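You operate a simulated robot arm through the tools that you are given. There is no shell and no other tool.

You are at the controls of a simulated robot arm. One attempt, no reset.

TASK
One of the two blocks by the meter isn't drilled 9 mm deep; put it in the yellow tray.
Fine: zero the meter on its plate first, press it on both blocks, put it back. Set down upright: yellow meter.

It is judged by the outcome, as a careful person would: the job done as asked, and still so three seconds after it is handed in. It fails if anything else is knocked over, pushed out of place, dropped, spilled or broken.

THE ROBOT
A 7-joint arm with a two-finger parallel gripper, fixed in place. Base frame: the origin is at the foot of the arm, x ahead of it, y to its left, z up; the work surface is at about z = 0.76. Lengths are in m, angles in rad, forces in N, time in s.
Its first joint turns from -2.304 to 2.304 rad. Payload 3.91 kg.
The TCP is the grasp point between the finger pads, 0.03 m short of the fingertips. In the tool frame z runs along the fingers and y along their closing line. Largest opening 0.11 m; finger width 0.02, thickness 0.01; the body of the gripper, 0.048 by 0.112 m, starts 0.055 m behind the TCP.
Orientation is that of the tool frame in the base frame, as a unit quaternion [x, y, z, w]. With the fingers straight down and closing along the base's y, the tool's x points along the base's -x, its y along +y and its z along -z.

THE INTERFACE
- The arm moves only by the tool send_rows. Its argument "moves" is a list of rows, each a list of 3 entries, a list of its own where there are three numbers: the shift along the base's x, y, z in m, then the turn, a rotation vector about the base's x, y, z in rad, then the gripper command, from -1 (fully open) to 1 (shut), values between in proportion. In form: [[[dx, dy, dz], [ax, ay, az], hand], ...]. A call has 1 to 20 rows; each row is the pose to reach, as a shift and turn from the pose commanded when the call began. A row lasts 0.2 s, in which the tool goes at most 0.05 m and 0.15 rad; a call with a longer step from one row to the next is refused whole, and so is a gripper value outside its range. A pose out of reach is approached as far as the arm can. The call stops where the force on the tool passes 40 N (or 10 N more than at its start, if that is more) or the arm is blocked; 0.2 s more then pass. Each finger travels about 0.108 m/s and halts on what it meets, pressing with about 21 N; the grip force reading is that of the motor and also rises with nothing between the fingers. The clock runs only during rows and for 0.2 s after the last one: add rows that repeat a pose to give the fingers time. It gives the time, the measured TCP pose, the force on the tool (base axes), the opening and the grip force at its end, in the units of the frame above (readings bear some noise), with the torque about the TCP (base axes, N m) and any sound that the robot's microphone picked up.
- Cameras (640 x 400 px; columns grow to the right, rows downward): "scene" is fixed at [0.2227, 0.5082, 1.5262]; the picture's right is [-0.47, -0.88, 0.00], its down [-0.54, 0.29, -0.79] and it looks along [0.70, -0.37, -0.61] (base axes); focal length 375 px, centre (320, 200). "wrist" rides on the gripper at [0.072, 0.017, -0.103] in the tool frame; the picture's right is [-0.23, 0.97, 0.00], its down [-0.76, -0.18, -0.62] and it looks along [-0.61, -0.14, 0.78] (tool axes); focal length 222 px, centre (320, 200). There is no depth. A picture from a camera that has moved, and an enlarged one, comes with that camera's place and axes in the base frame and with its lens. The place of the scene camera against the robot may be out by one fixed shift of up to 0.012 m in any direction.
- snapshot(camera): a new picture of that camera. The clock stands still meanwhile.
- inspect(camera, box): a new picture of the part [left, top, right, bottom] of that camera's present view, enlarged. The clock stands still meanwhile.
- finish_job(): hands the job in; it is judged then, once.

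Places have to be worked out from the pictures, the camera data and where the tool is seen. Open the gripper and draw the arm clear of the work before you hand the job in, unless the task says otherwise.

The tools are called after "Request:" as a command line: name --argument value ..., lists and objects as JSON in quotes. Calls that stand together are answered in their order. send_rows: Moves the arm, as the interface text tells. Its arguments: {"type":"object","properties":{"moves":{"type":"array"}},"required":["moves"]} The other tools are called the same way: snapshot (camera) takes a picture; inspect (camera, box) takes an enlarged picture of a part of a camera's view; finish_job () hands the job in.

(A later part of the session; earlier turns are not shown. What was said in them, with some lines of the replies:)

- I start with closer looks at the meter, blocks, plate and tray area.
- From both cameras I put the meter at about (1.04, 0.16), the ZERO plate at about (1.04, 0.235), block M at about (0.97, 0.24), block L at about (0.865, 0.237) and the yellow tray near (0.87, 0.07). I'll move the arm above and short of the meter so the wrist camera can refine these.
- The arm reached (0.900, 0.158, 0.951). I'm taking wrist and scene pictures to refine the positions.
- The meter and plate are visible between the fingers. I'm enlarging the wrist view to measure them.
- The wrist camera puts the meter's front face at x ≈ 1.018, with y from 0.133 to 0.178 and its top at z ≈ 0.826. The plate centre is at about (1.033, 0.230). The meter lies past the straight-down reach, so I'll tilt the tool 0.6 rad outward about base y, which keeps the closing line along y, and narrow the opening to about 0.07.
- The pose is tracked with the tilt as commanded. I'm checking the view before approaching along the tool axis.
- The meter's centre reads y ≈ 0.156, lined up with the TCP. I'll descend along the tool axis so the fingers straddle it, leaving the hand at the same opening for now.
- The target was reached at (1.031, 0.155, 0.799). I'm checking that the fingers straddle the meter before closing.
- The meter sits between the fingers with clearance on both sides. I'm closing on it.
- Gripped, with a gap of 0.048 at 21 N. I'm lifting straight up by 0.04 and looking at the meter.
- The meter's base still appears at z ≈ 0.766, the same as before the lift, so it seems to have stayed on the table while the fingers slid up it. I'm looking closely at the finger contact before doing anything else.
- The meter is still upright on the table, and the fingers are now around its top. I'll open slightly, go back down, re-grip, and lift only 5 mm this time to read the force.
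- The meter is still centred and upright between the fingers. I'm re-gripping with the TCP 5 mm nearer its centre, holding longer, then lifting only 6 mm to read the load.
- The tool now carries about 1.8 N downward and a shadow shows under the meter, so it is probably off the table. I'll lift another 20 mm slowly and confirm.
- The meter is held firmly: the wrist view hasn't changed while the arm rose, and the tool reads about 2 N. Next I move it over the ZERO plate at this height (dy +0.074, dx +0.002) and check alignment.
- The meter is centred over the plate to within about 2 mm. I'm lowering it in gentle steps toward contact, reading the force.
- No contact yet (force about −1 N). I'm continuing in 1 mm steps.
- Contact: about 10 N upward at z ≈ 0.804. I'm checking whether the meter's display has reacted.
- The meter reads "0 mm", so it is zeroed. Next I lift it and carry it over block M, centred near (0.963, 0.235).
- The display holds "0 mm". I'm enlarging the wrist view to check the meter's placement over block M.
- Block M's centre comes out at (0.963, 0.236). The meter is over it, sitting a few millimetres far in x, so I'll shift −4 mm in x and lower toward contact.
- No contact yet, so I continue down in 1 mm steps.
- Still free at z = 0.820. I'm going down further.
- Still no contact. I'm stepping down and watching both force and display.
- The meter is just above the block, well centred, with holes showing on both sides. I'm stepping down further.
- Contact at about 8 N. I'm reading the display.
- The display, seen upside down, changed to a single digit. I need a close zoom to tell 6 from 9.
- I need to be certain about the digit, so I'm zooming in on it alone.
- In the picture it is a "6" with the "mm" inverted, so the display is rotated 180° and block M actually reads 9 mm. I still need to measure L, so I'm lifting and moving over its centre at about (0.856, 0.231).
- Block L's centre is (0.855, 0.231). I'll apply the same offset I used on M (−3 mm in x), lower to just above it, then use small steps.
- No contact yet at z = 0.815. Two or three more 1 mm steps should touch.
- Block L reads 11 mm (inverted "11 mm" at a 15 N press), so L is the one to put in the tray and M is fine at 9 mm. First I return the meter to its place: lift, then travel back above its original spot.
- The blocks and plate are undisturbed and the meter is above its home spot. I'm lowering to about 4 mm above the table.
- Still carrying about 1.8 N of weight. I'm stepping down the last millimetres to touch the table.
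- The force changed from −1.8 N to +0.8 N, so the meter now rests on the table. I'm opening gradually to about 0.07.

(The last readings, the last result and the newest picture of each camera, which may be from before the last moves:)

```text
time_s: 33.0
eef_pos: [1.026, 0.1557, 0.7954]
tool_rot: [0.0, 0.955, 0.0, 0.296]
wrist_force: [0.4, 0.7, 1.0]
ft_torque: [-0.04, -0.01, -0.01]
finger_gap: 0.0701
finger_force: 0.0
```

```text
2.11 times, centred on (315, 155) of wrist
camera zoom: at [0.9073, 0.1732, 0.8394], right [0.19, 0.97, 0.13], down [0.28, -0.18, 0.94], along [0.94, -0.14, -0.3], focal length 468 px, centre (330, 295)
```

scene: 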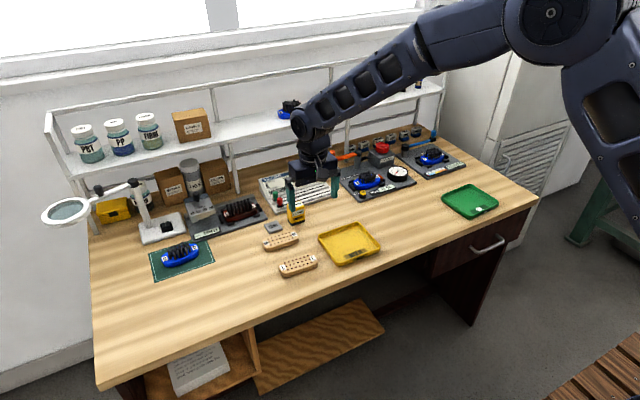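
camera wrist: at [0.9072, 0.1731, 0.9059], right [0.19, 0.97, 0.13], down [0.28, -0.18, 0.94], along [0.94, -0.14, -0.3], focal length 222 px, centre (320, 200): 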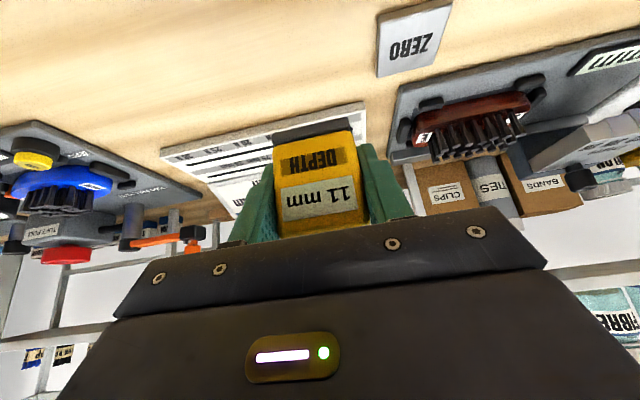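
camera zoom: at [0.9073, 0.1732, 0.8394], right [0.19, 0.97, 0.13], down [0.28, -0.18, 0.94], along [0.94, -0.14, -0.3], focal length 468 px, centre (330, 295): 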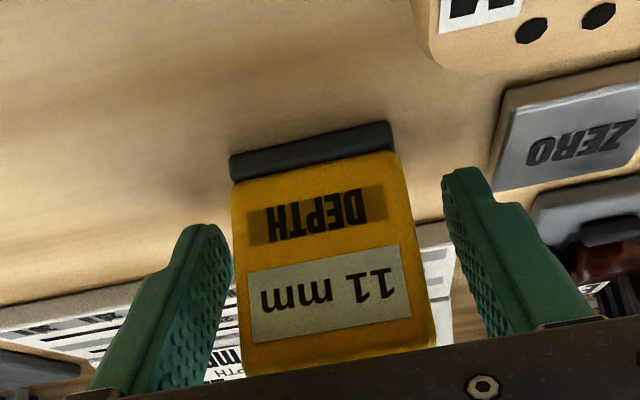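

The meter stands free between the open fingers. I'm backing out along the tool axis, up and toward the robot.

Request:
send_rows --moves '[[[-0.011, 0, 0.016], [0, 0, 0], -0.27], [[-0.023, 0, 0.033], [0, 0, 0], -0.27], [[-0.034, 0, 0.05], [0, 0, 0], -0.27], [[-0.046, 0, 0.067], [0, 0, 0], -0.27], [[-0.057, 0, 0.083], [0, 0, 0], -0.27], [[-0.075, 0, 0.105], [0, 0, 0], -0.27], [[-0.1, 0, 0.13], [0, 0, 0], -0.27], [[-0.1, 0, 0.13], [0, 0, 0], -0.27]]'

Request:
snapshot --camera "wrist"

Request:
inspect --camera "scene" --box '[220, 170, 380, 290]'

```text
time_s: 34.8
eef_pos: [0.926, 0.1566, 0.9259]
tool_rot: [0.0, 0.955, 0.0, 0.296]
wrist_force: [-0.2, 0.6, -0.5]
ft_torque: [-0.01, 0.01, -0.02]
finger_gap: 0.0699
finger_force: 0.1
```

```text
taken
camera wrist: at [0.8076, 0.1728, 0.9692], right [0.19, 0.97, 0.13], down [0.28, -0.18, 0.94], along [0.94, -0.14, -0.3], focal length 222 px, centre (320, 200)
```

wrist: 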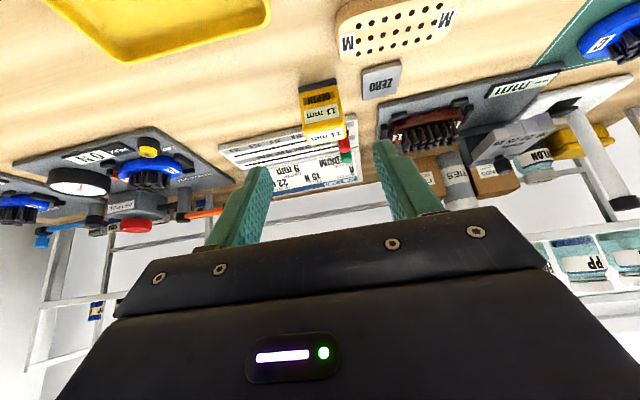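

```text
3.33 times, centred on (300, 230) of scene
camera zoom: at [0.2227, 0.5082, 1.5262], right [-0.47, -0.88, 0.0], down [-0.54, 0.29, -0.79], along [0.7, -0.37, -0.61], focal length 1249 px, centre (387, 100)
```

zoom: 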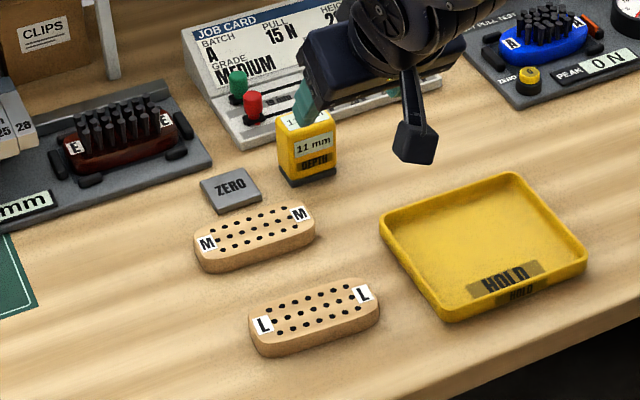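

The meter stands upright at its place showing 11 mm, and everything else is in position. Block L's centre is (0.857, 0.231) with its long axis about 5° off base y. I'm untilting the tool and moving above L.

Request:
send_rows --moves '[[[-0.01, 0.012, 0.005], [0, 0.12, 0], -0.27], [[-0.025, 0.027, 0.005], [0, 0.24, 0], -0.27], [[-0.04, 0.042, 0.005], [0, 0.36, 0], -0.27], [[-0.055, 0.057, 0.005], [0, 0.48, 0], -0.27], [[-0.069, 0.074, 0.005], [0, 0.6, 0], -0.27], [[-0.069, 0.074, 0.005], [0, 0.6, 0], -0.27]]'

```text
time_s: 36.2
eef_pos: [0.8563, 0.2291, 0.9306]
tool_rot: [0.0, 1.0, 0.0, 0.0]
wrist_force: [-0.1, 0.2, 0.0]
ft_torque: [0.0, 0.02, -0.02]
finger_gap: 0.0702
finger_force: 0.2
```

The tool is straight down above L. Next I turn it about z by +1.486 rad, so the fingers close across the block's width, and open wider.

Request:
send_rows --moves '[[[0, 0, 0], [0, 0, 0.14], -0.5], [[0, 0, 0], [0, 0, 0.28], -0.5], [[0, 0, 0], [0, 0, 0.42], -0.5], [[0, 0, 0], [0, 0, 0.56], -0.5], [[0, 0, 0], [0, 0, 0.7], -0.5], [[0, 0, 0], [0, 0, 0.84], -0.5], [[0, 0, 0], [0, 0, 0.98], -0.5], [[0, 0, 0], [0, 0, 1.12], -0.5], [[0, 0, 0], [0, 0, 1.26], -0.5], [[0, 0, 0], [0, 0, 1.4], -0.5], [[0, 0, 0], [0, 0, 1.486], -0.5], [[0, 0, 0], [0, 0, 1.486], -0.5]]'

Request:
snapshot --camera "wrist"

Request:
snapshot --camera "scene"

```text
time_s: 38.8
eef_pos: [0.858, 0.2307, 0.9306]
tool_rot: [-0.677, 0.736, 0.0, 0.0]
wrist_force: [0.1, -0.2, -0.6]
ft_torque: [-0.01, -0.01, 0.0]
finger_gap: 0.0828
finger_force: 0.1
```

```text
taken
camera wrist: at [0.8336, 0.1599, 1.0332], right [-0.95, 0.31, 0.0], down [0.24, 0.74, 0.62], along [0.19, 0.59, -0.78], focal length 222 px, centre (320, 200)
```

wrist: 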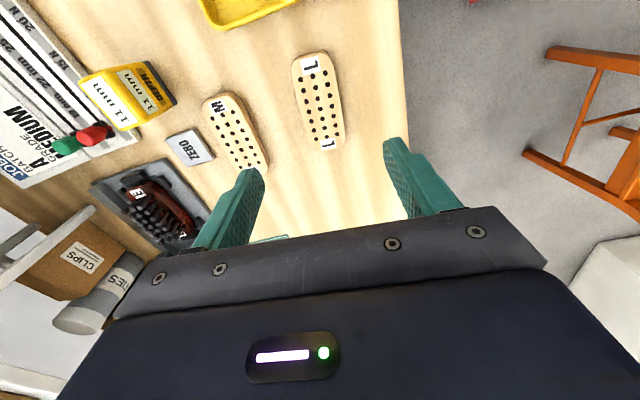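

```text
taken
```

scene: 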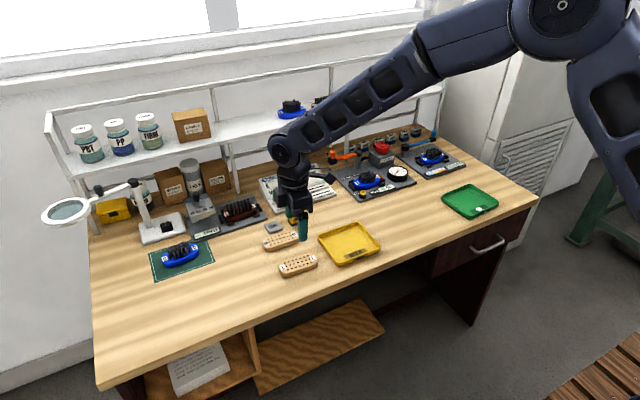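

Orientation achieved. I'm measuring block L again from this view.

Request:
inspect --camera "wrist" --box '[190, 40, 390, 180]'

```text
2.86 times, centred on (290, 110) of wrist
camera zoom: at [0.8336, 0.1599, 1.0332], right [-0.95, 0.31, 0.0], down [0.24, 0.74, 0.62], along [0.19, 0.59, -0.78], focal length 635 px, centre (406, 457)
```

zoom: 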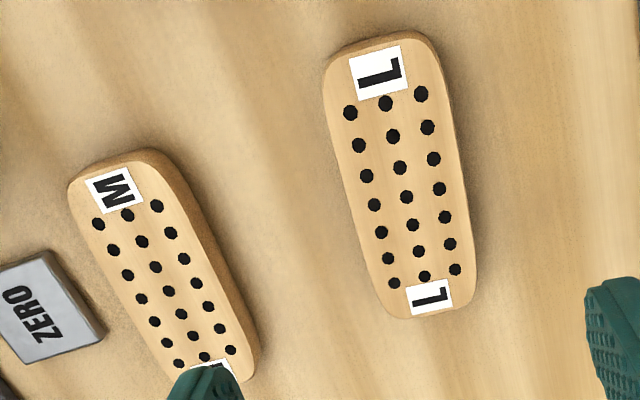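

L's centre is confirmed at (0.857, 0.2315) with a 5° yaw, matching the gripper. I'm descending to just above grasp height, with the fingers clear of block M.

Request:
send_rows --moves '[[[0, 0.001, -0.03], [0, 0, 0], -0.5], [[0, 0.001, -0.06], [0, 0, 0], -0.5], [[0, 0.001, -0.09], [0, 0, 0], -0.5], [[0, 0.001, -0.115], [0, 0, 0], -0.5], [[0, 0.001, -0.13], [0, 0, 0], -0.5], [[0, 0.001, -0.135], [0, 0, 0], -0.5], [[0, 0.001, -0.135], [0, 0, 0], -0.5]]'

Request:
snapshot --camera "wrist"

Request:
inspect --camera "scene" --box '[240, 210, 360, 290]'

```text
time_s: 40.4
eef_pos: [0.8578, 0.232, 0.7968]
tool_rot: [-0.676, 0.737, 0.0, 0.0]
wrist_force: [0.1, 0.5, 0.3]
ft_torque: [0.01, -0.01, -0.01]
finger_gap: 0.0824
finger_force: 0.2
```

```text
taken
camera wrist: at [0.8337, 0.1612, 0.8984], right [-0.95, 0.31, 0.0], down [0.24, 0.74, 0.62], along [0.19, 0.59, -0.78], focal length 222 px, centre (320, 200)
```

wrist: 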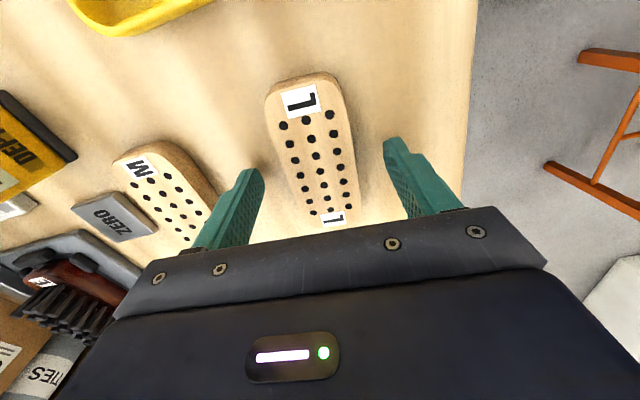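

```text
5.00 times, centred on (300, 250) of scene
camera zoom: at [0.2227, 0.5082, 1.5262], right [-0.47, -0.88, 0.0], down [-0.54, 0.29, -0.79], along [0.7, -0.37, -0.61], focal length 1873 px, centre (420, -50)
```

zoom: 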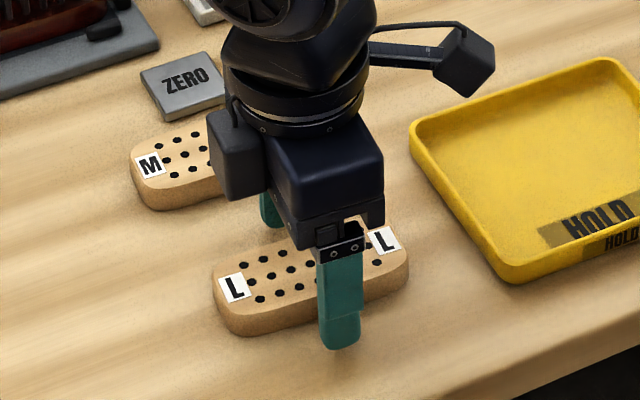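

The fingers straddle block L, with the far finger between L and M. I'm going down 4 mm more and closing gently.

Request:
send_rows --moves '[[[0, 0, -0.002], [0, 0, 0], -0.5], [[0, 0, -0.004], [0, 0, 0], -0.5], [[0, 0, -0.004], [0, 0, 0], -0.3], [[0, 0, -0.004], [0, 0, 0], 0.0], [[0, 0, -0.004], [0, 0, 0], 0.2], [[0, 0, -0.004], [0, 0, 0], 0.5], [[0, 0, -0.004], [0, 0, 0], 1], [[0, 0, -0.004], [0, 0, 0], 1], [[0, 0, -0.004], [0, 0, 0], 1]]'

```text
time_s: 42.4
eef_pos: [0.8577, 0.2319, 0.7916]
tool_rot: [-0.676, 0.737, 0.0, 0.0]
wrist_force: [0.2, -1.2, 2.3]
ft_torque: [-0.04, 0.0, -0.02]
finger_gap: 0.045
finger_force: 21.4
```

The block is gripped at a gap of 0.045. I'm lifting slowly by 20 mm to see whether it comes along.

Request:
send_rows --moves '[[[0, 0, 0.003], [0, 0, 0], 1], [[0, 0, 0.007], [0, 0, 0], 1], [[0, 0, 0.012], [0, 0, 0], 1], [[0, 0, 0.02], [0, 0, 0], 1], [[0, 0, 0.02], [0, 0, 0], 1]]'

Request:
snapshot --camera "wrist"

Request:
inspect --camera "scene" --box '[240, 200, 380, 290]'

```text
time_s: 43.6
eef_pos: [0.8552, 0.2307, 0.8121]
tool_rot: [-0.677, 0.736, 0.0, 0.0]
wrist_force: [-0.2, 0.4, -1.0]
ft_torque: [-0.03, 0.0, -0.02]
finger_gap: 0.0448
finger_force: 21.1
```

```text
taken
camera wrist: at [0.8332, 0.1604, 0.9144], right [-0.95, 0.31, 0.0], down [0.24, 0.74, 0.62], along [0.19, 0.59, -0.78], focal length 222 px, centre (320, 200)
```

wrist: 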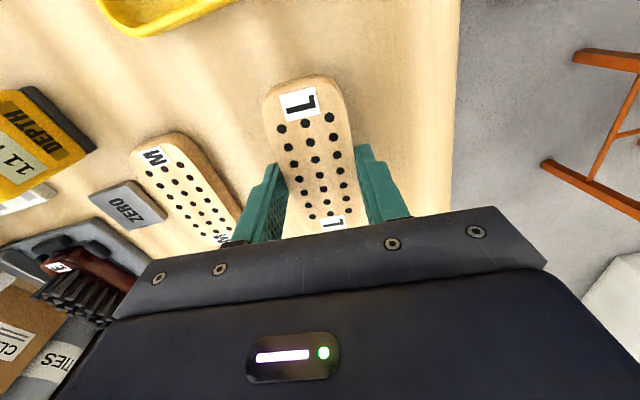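

```text
4.44 times, centred on (310, 245) of scene
camera zoom: at [0.2227, 0.5082, 1.5262], right [-0.47, -0.88, 0.0], down [-0.54, 0.29, -0.79], along [0.7, -0.37, -0.61], focal length 1665 px, centre (364, 0)
```

zoom: 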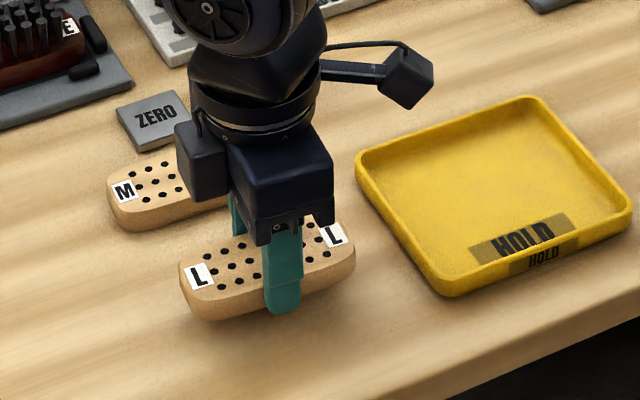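

Block L is held level and off the table. I'm raising it, squaring its yaw by +0.085 rad, and carrying it above the tray centre (0.864, 0.068).

Request:
send_rows --moves '[[[0, 0, 0.015], [0, 0, 0.02], 1], [[0, 0, 0.035], [0, 0, 0.04], 1], [[0.002, -0.025, 0.045], [0, 0, 0.06], 1], [[0.003, -0.05, 0.045], [0, 0, 0.085], 1], [[0.004, -0.075, 0.045], [0, 0, 0.085], 1], [[0.005, -0.1, 0.045], [0, 0, 0.085], 1], [[0.006, -0.125, 0.045], [0, 0, 0.085], 1], [[0.007, -0.15, 0.045], [0, 0, 0.085], 1], [[0.0075, -0.163, 0.045], [0, 0, 0.085], 1], [[0.0075, -0.163, 0.045], [0, 0, 0.085], 1]]'

Request:
snapshot --camera "wrist"

Request:
inspect --camera "scene" --box '[260, 180, 420, 290]'

```text
time_s: 45.8
eef_pos: [0.8642, 0.0693, 0.8554]
tool_rot: [-0.707, 0.707, 0.001, 0.0]
wrist_force: [-0.8, 0.6, -0.6]
ft_torque: [0.03, -0.03, 0.01]
finger_gap: 0.0451
finger_force: 21.1
```

```text
taken
camera wrist: at [0.847, -0.0035, 0.9592], right [-0.97, 0.23, 0.0], down [0.18, 0.76, 0.62], along [0.14, 0.61, -0.78], focal length 222 px, centre (320, 200)
```

wrist: 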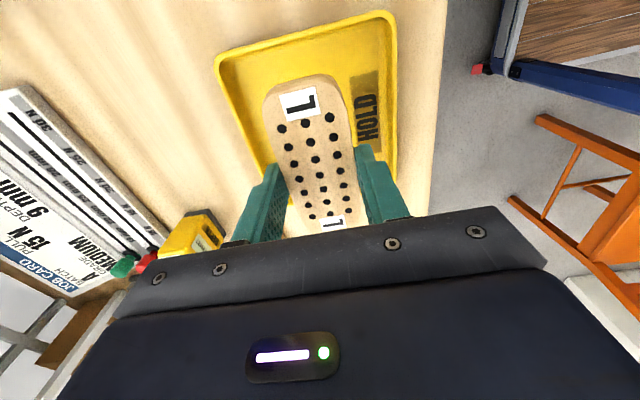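

```text
3.64 times, centred on (340, 235) of scene
camera zoom: at [0.2227, 0.5082, 1.5262], right [-0.47, -0.88, 0.0], down [-0.54, 0.29, -0.79], along [0.7, -0.37, -0.61], focal length 1362 px, centre (247, 73)
```

zoom: 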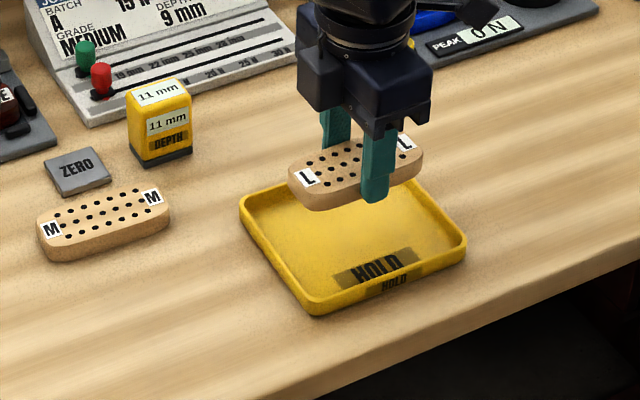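

The block is over the tray centre: tray x runs 0.80–0.925 and y 0–0.136, with room for the block and fingers. I'm lowering to just above the tray floor.

Request:
send_rows --moves '[[[-0.001, -0.001, -0.015], [0, 0, 0], 1], [[-0.001, -0.001, -0.03], [0, 0, 0], 1], [[-0.001, -0.001, -0.042], [0, 0, 0], 1], [[-0.001, -0.001, -0.05], [0, 0, 0], 1], [[-0.001, -0.001, -0.055], [0, 0, 0], 1], [[-0.001, -0.001, -0.055], [0, 0, 0], 1]]'

```text
time_s: 47.2
eef_pos: [0.8631, 0.066, 0.8018]
tool_rot: [-0.707, 0.707, 0.0, 0.0]
wrist_force: [-0.1, 0.1, -0.1]
ft_torque: [-0.01, 0.01, 0.02]
finger_gap: 0.0451
finger_force: 20.7
```

No contact yet. I'm stepping down 1 mm at a time toward the tray floor.

Request:
send_rows --moves '[[[0, 0, -0.001], [0, 0, 0], 1], [[0, 0, -0.002], [0, 0, 0], 1], [[0, 0, -0.003], [0, 0, 0], 1], [[0, 0, -0.004], [0, 0, 0], 1]]'

```text
time_s: 48.2
eef_pos: [0.8627, 0.0664, 0.7965]
tool_rot: [0.707, -0.707, 0.0, 0.001]
wrist_force: [-0.3, -0.3, -1.5]
ft_torque: [-0.02, 0.01, 0.01]
finger_gap: 0.0452
finger_force: 21.3
```

Still free at z = 0.797. I'm going on in smaller steps.

Request:
send_rows --moves '[[[0, 0, -0.001], [0, 0, 0], 1], [[0, 0, -0.0015], [0, 0, 0], 1]]'

```text
time_s: 48.8
eef_pos: [0.8634, 0.0671, 0.7968]
tool_rot: [0.707, -0.707, 0.0, 0.0]
wrist_force: [-0.5, 0.8, -0.9]
ft_torque: [0.0, 0.01, 0.0]
finger_gap: 0.045
finger_force: 20.8
```

Request:
send_rows --moves '[[[0, 0, -0.001], [0, 0, 0], 1], [[0, 0, -0.001], [0, 0, 0], 1]]'

Request:
inspect --camera "scene" --box '[300, 200, 400, 280]'

```text
time_s: 49.4
eef_pos: [0.8636, 0.066, 0.7952]
tool_rot: [0.707, -0.707, 0.001, -0.001]
wrist_force: [-1.8, -1.7, 10.2]
ft_torque: [-0.12, 0.11, -0.04]
finger_gap: 0.0451
finger_force: 20.6
```

```text
5.00 times, centred on (350, 240) of scene
camera zoom: at [0.2227, 0.5082, 1.5262], right [-0.47, -0.88, 0.0], down [-0.54, 0.29, -0.79], along [0.7, -0.37, -0.61], focal length 1873 px, centre (170, 0)
```

zoom: 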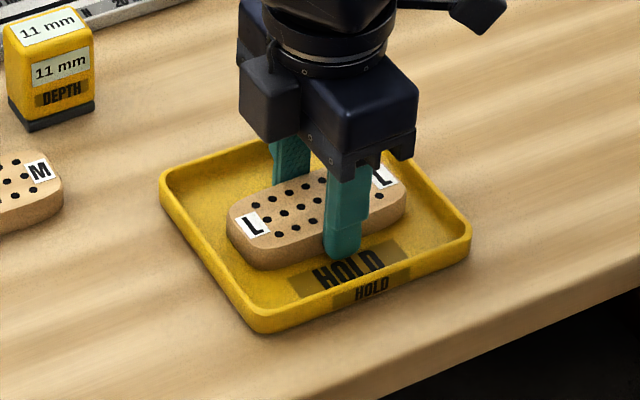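

The block rests flat on the tray floor, with 10 N contact. I'm opening gradually to about 0.062, which stays inside the tray rim.

Request:
send_rows --moves '[[[0, 0, 0.0005], [0, 0, 0], 0.6], [[0, 0, 0.0005], [0, 0, 0], 0.17], [[0, 0, 0.0005], [0, 0, 0], 0.05], [[0, 0, 0.0005], [0, 0, 0], -0.12], [[0, 0, 0.0005], [0, 0, 0], -0.12]]'

Request:
snapshot --camera "wrist"

```text
time_s: 50.6
eef_pos: [0.863, 0.0665, 0.7965]
tool_rot: [-0.707, 0.707, 0.0, 0.0]
wrist_force: [-0.1, -0.1, 0.2]
ft_torque: [-0.01, 0.0, -0.04]
finger_gap: 0.0618
finger_force: 0.1
```

```text
taken
camera wrist: at [0.8459, -0.005, 0.8982], right [-0.97, 0.23, 0.0], down [0.18, 0.76, 0.62], along [0.14, 0.61, -0.78], focal length 222 px, centre (320, 200)
```

wrist: 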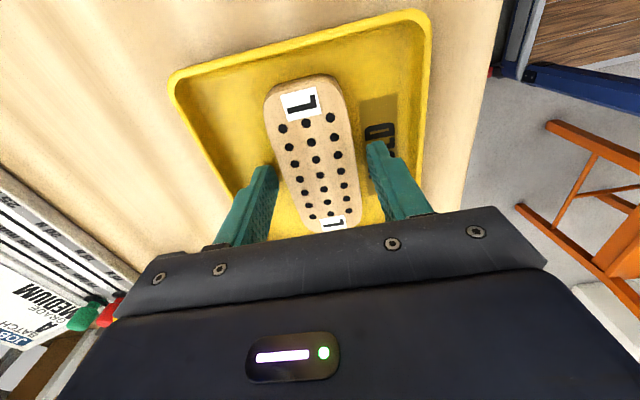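

The block is released and lies in the tray. I'm rising straight up and drawing the arm back clear.

Request:
send_rows --moves '[[[0, 0, 0.015], [0, 0, 0], -0.12], [[0, 0, 0.035], [0, 0, 0], -0.12], [[0, 0, 0.065], [0, 0, 0], -0.3], [[0, 0, 0.1], [0, 0, 0], -0.6], [[0, 0, 0.14], [0, 0, 0], -1], [[-0.03, -0.03, 0.17], [0, 0, 0], -1], [[-0.06, -0.06, 0.19], [0, 0, 0], -1], [[-0.09, -0.09, 0.21], [0, 0, 0], -1], [[-0.12, -0.12, 0.23], [0, 0, 0], -1], [[-0.15, -0.14, 0.25], [0, 0, 0], -1], [[-0.15, -0.14, 0.25], [0, 0, 0], -1], [[-0.15, -0.14, 0.25], [0, 0, 0], -1]]'

Request:
snapshot --camera "scene"

Request:
inspect --camera "scene" --box '[230, 180, 400, 290]'

```text
refused: row 6 steps farther than a row can; nothing moved
```

```text
taken
```

scene: 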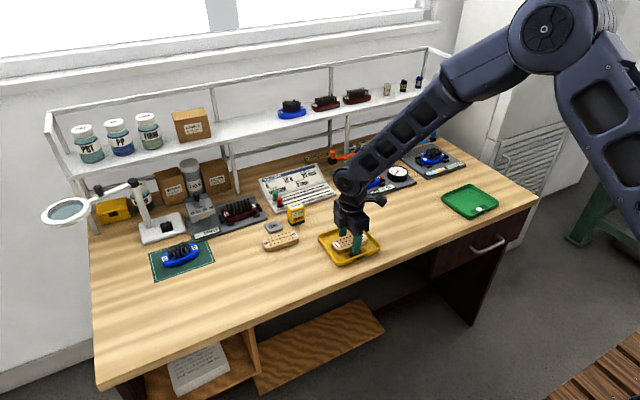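

```text
3.64 times, centred on (315, 235) of scene
camera zoom: at [0.2227, 0.5082, 1.5262], right [-0.47, -0.88, 0.0], down [-0.54, 0.29, -0.79], along [0.7, -0.37, -0.61], focal length 1362 px, centre (338, 73)
```

zoom: 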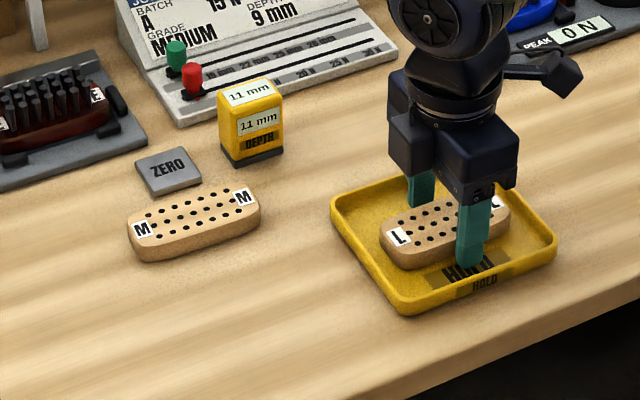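

That call was refused because one step was too long, and nothing moved. I'm sending the same withdrawal with shorter steps.

Request:
send_rows --moves '[[[0, 0, 0.015], [0, 0, 0], -0.12], [[0, 0, 0.035], [0, 0, 0], -0.12], [[0, 0, 0.065], [0, 0, 0], -0.3], [[0, 0, 0.1], [0, 0, 0], -0.6], [[0, 0, 0.14], [0, 0, 0], -1], [[-0.02, -0.02, 0.165], [0, 0, 0], -1], [[-0.045, -0.045, 0.185], [0, 0, 0], -1], [[-0.07, -0.07, 0.205], [0, 0, 0], -1], [[-0.095, -0.095, 0.225], [0, 0, 0], -1], [[-0.12, -0.12, 0.245], [0, 0, 0], -1], [[-0.145, -0.14, 0.26], [0, 0, 0], -1], [[-0.145, -0.14, 0.26], [0, 0, 0], -1]]'

Request:
snapshot --camera "scene"

Request:
inspect --camera "scene" --box '[230, 180, 400, 290]'

```text
time_s: 53.2
eef_pos: [0.717, -0.0735, 1.0556]
tool_rot: [0.707, -0.707, 0.0, 0.0]
wrist_force: [-0.7, 0.1, 0.1]
ft_torque: [0.01, -0.01, -0.02]
finger_gap: 0.1099
finger_force: 0.0
```

```text
taken
```

scene: 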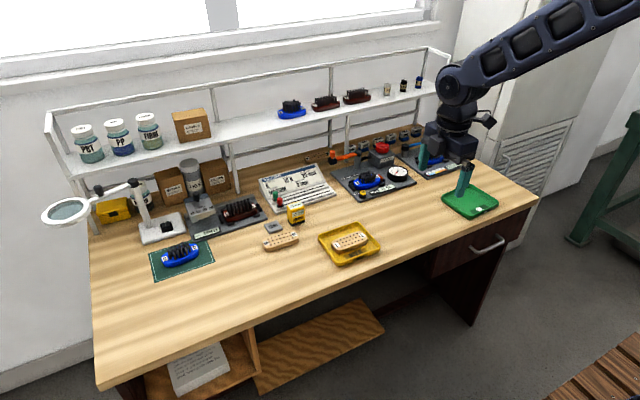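

```text
3.64 times, centred on (315, 235) of scene
camera zoom: at [0.2227, 0.5082, 1.5262], right [-0.47, -0.88, 0.0], down [-0.54, 0.29, -0.79], along [0.7, -0.37, -0.61], focal length 1362 px, centre (338, 73)
```

zoom: 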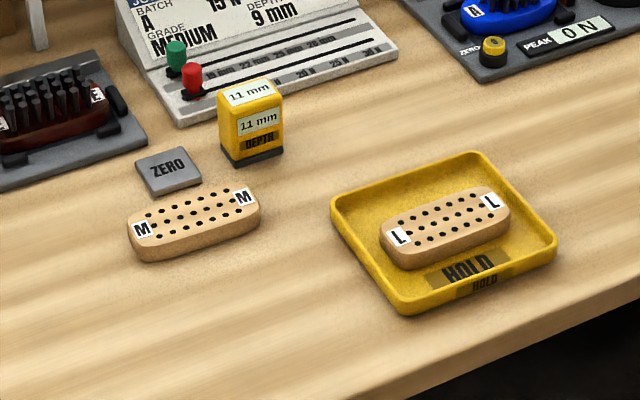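

L lies flat in the yellow tray, M and the plate are undisturbed, and the meter is upright. I'm making one last comparison of the meter's place against the first close-up.

Request:
inspect --camera "scene" --box '[255, 195, 335, 245]'

```text
8.00 times, centred on (295, 220) of scene
camera zoom: at [0.2227, 0.5082, 1.5262], right [-0.47, -0.88, 0.0], down [-0.54, 0.29, -0.79], along [0.7, -0.37, -0.61], focal length 2997 px, centre (520, 40)
```

zoom: 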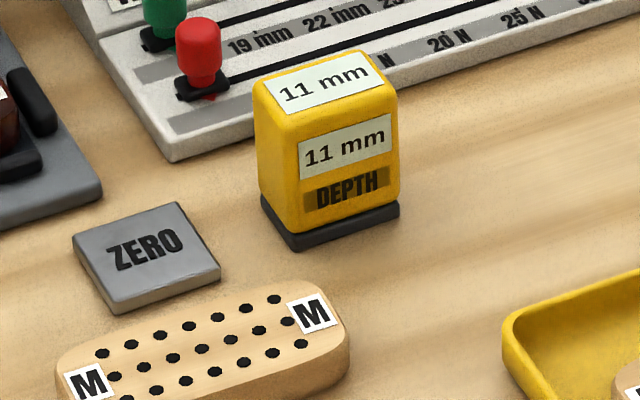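

The meter is within about 2 mm of its original place and upright, and block M and the plate haven't moved. Block L (11 mm) is in the yellow tray and the arm is clear with the gripper open, so I'm handing the job in.

Request:
finish_job

```text
The job is handed in.
```

Block L was the wrong one: it measured 11 mm deep, so it's now lying flat in the yellow tray. Block M measured 9 mm and stayed where it was.

I zeroed the meter on its plate first (it read 0 mm), then pressed it on both blocks. It's back upright within about 2 mm of where it started. On my first try at lifting it, the gripper slid up the meter, but it stayed standing and the second grip held.

In the last pictures, nothing else looked moved or knocked over. The gripper was open and the arm clear of the work when I handed the job in.
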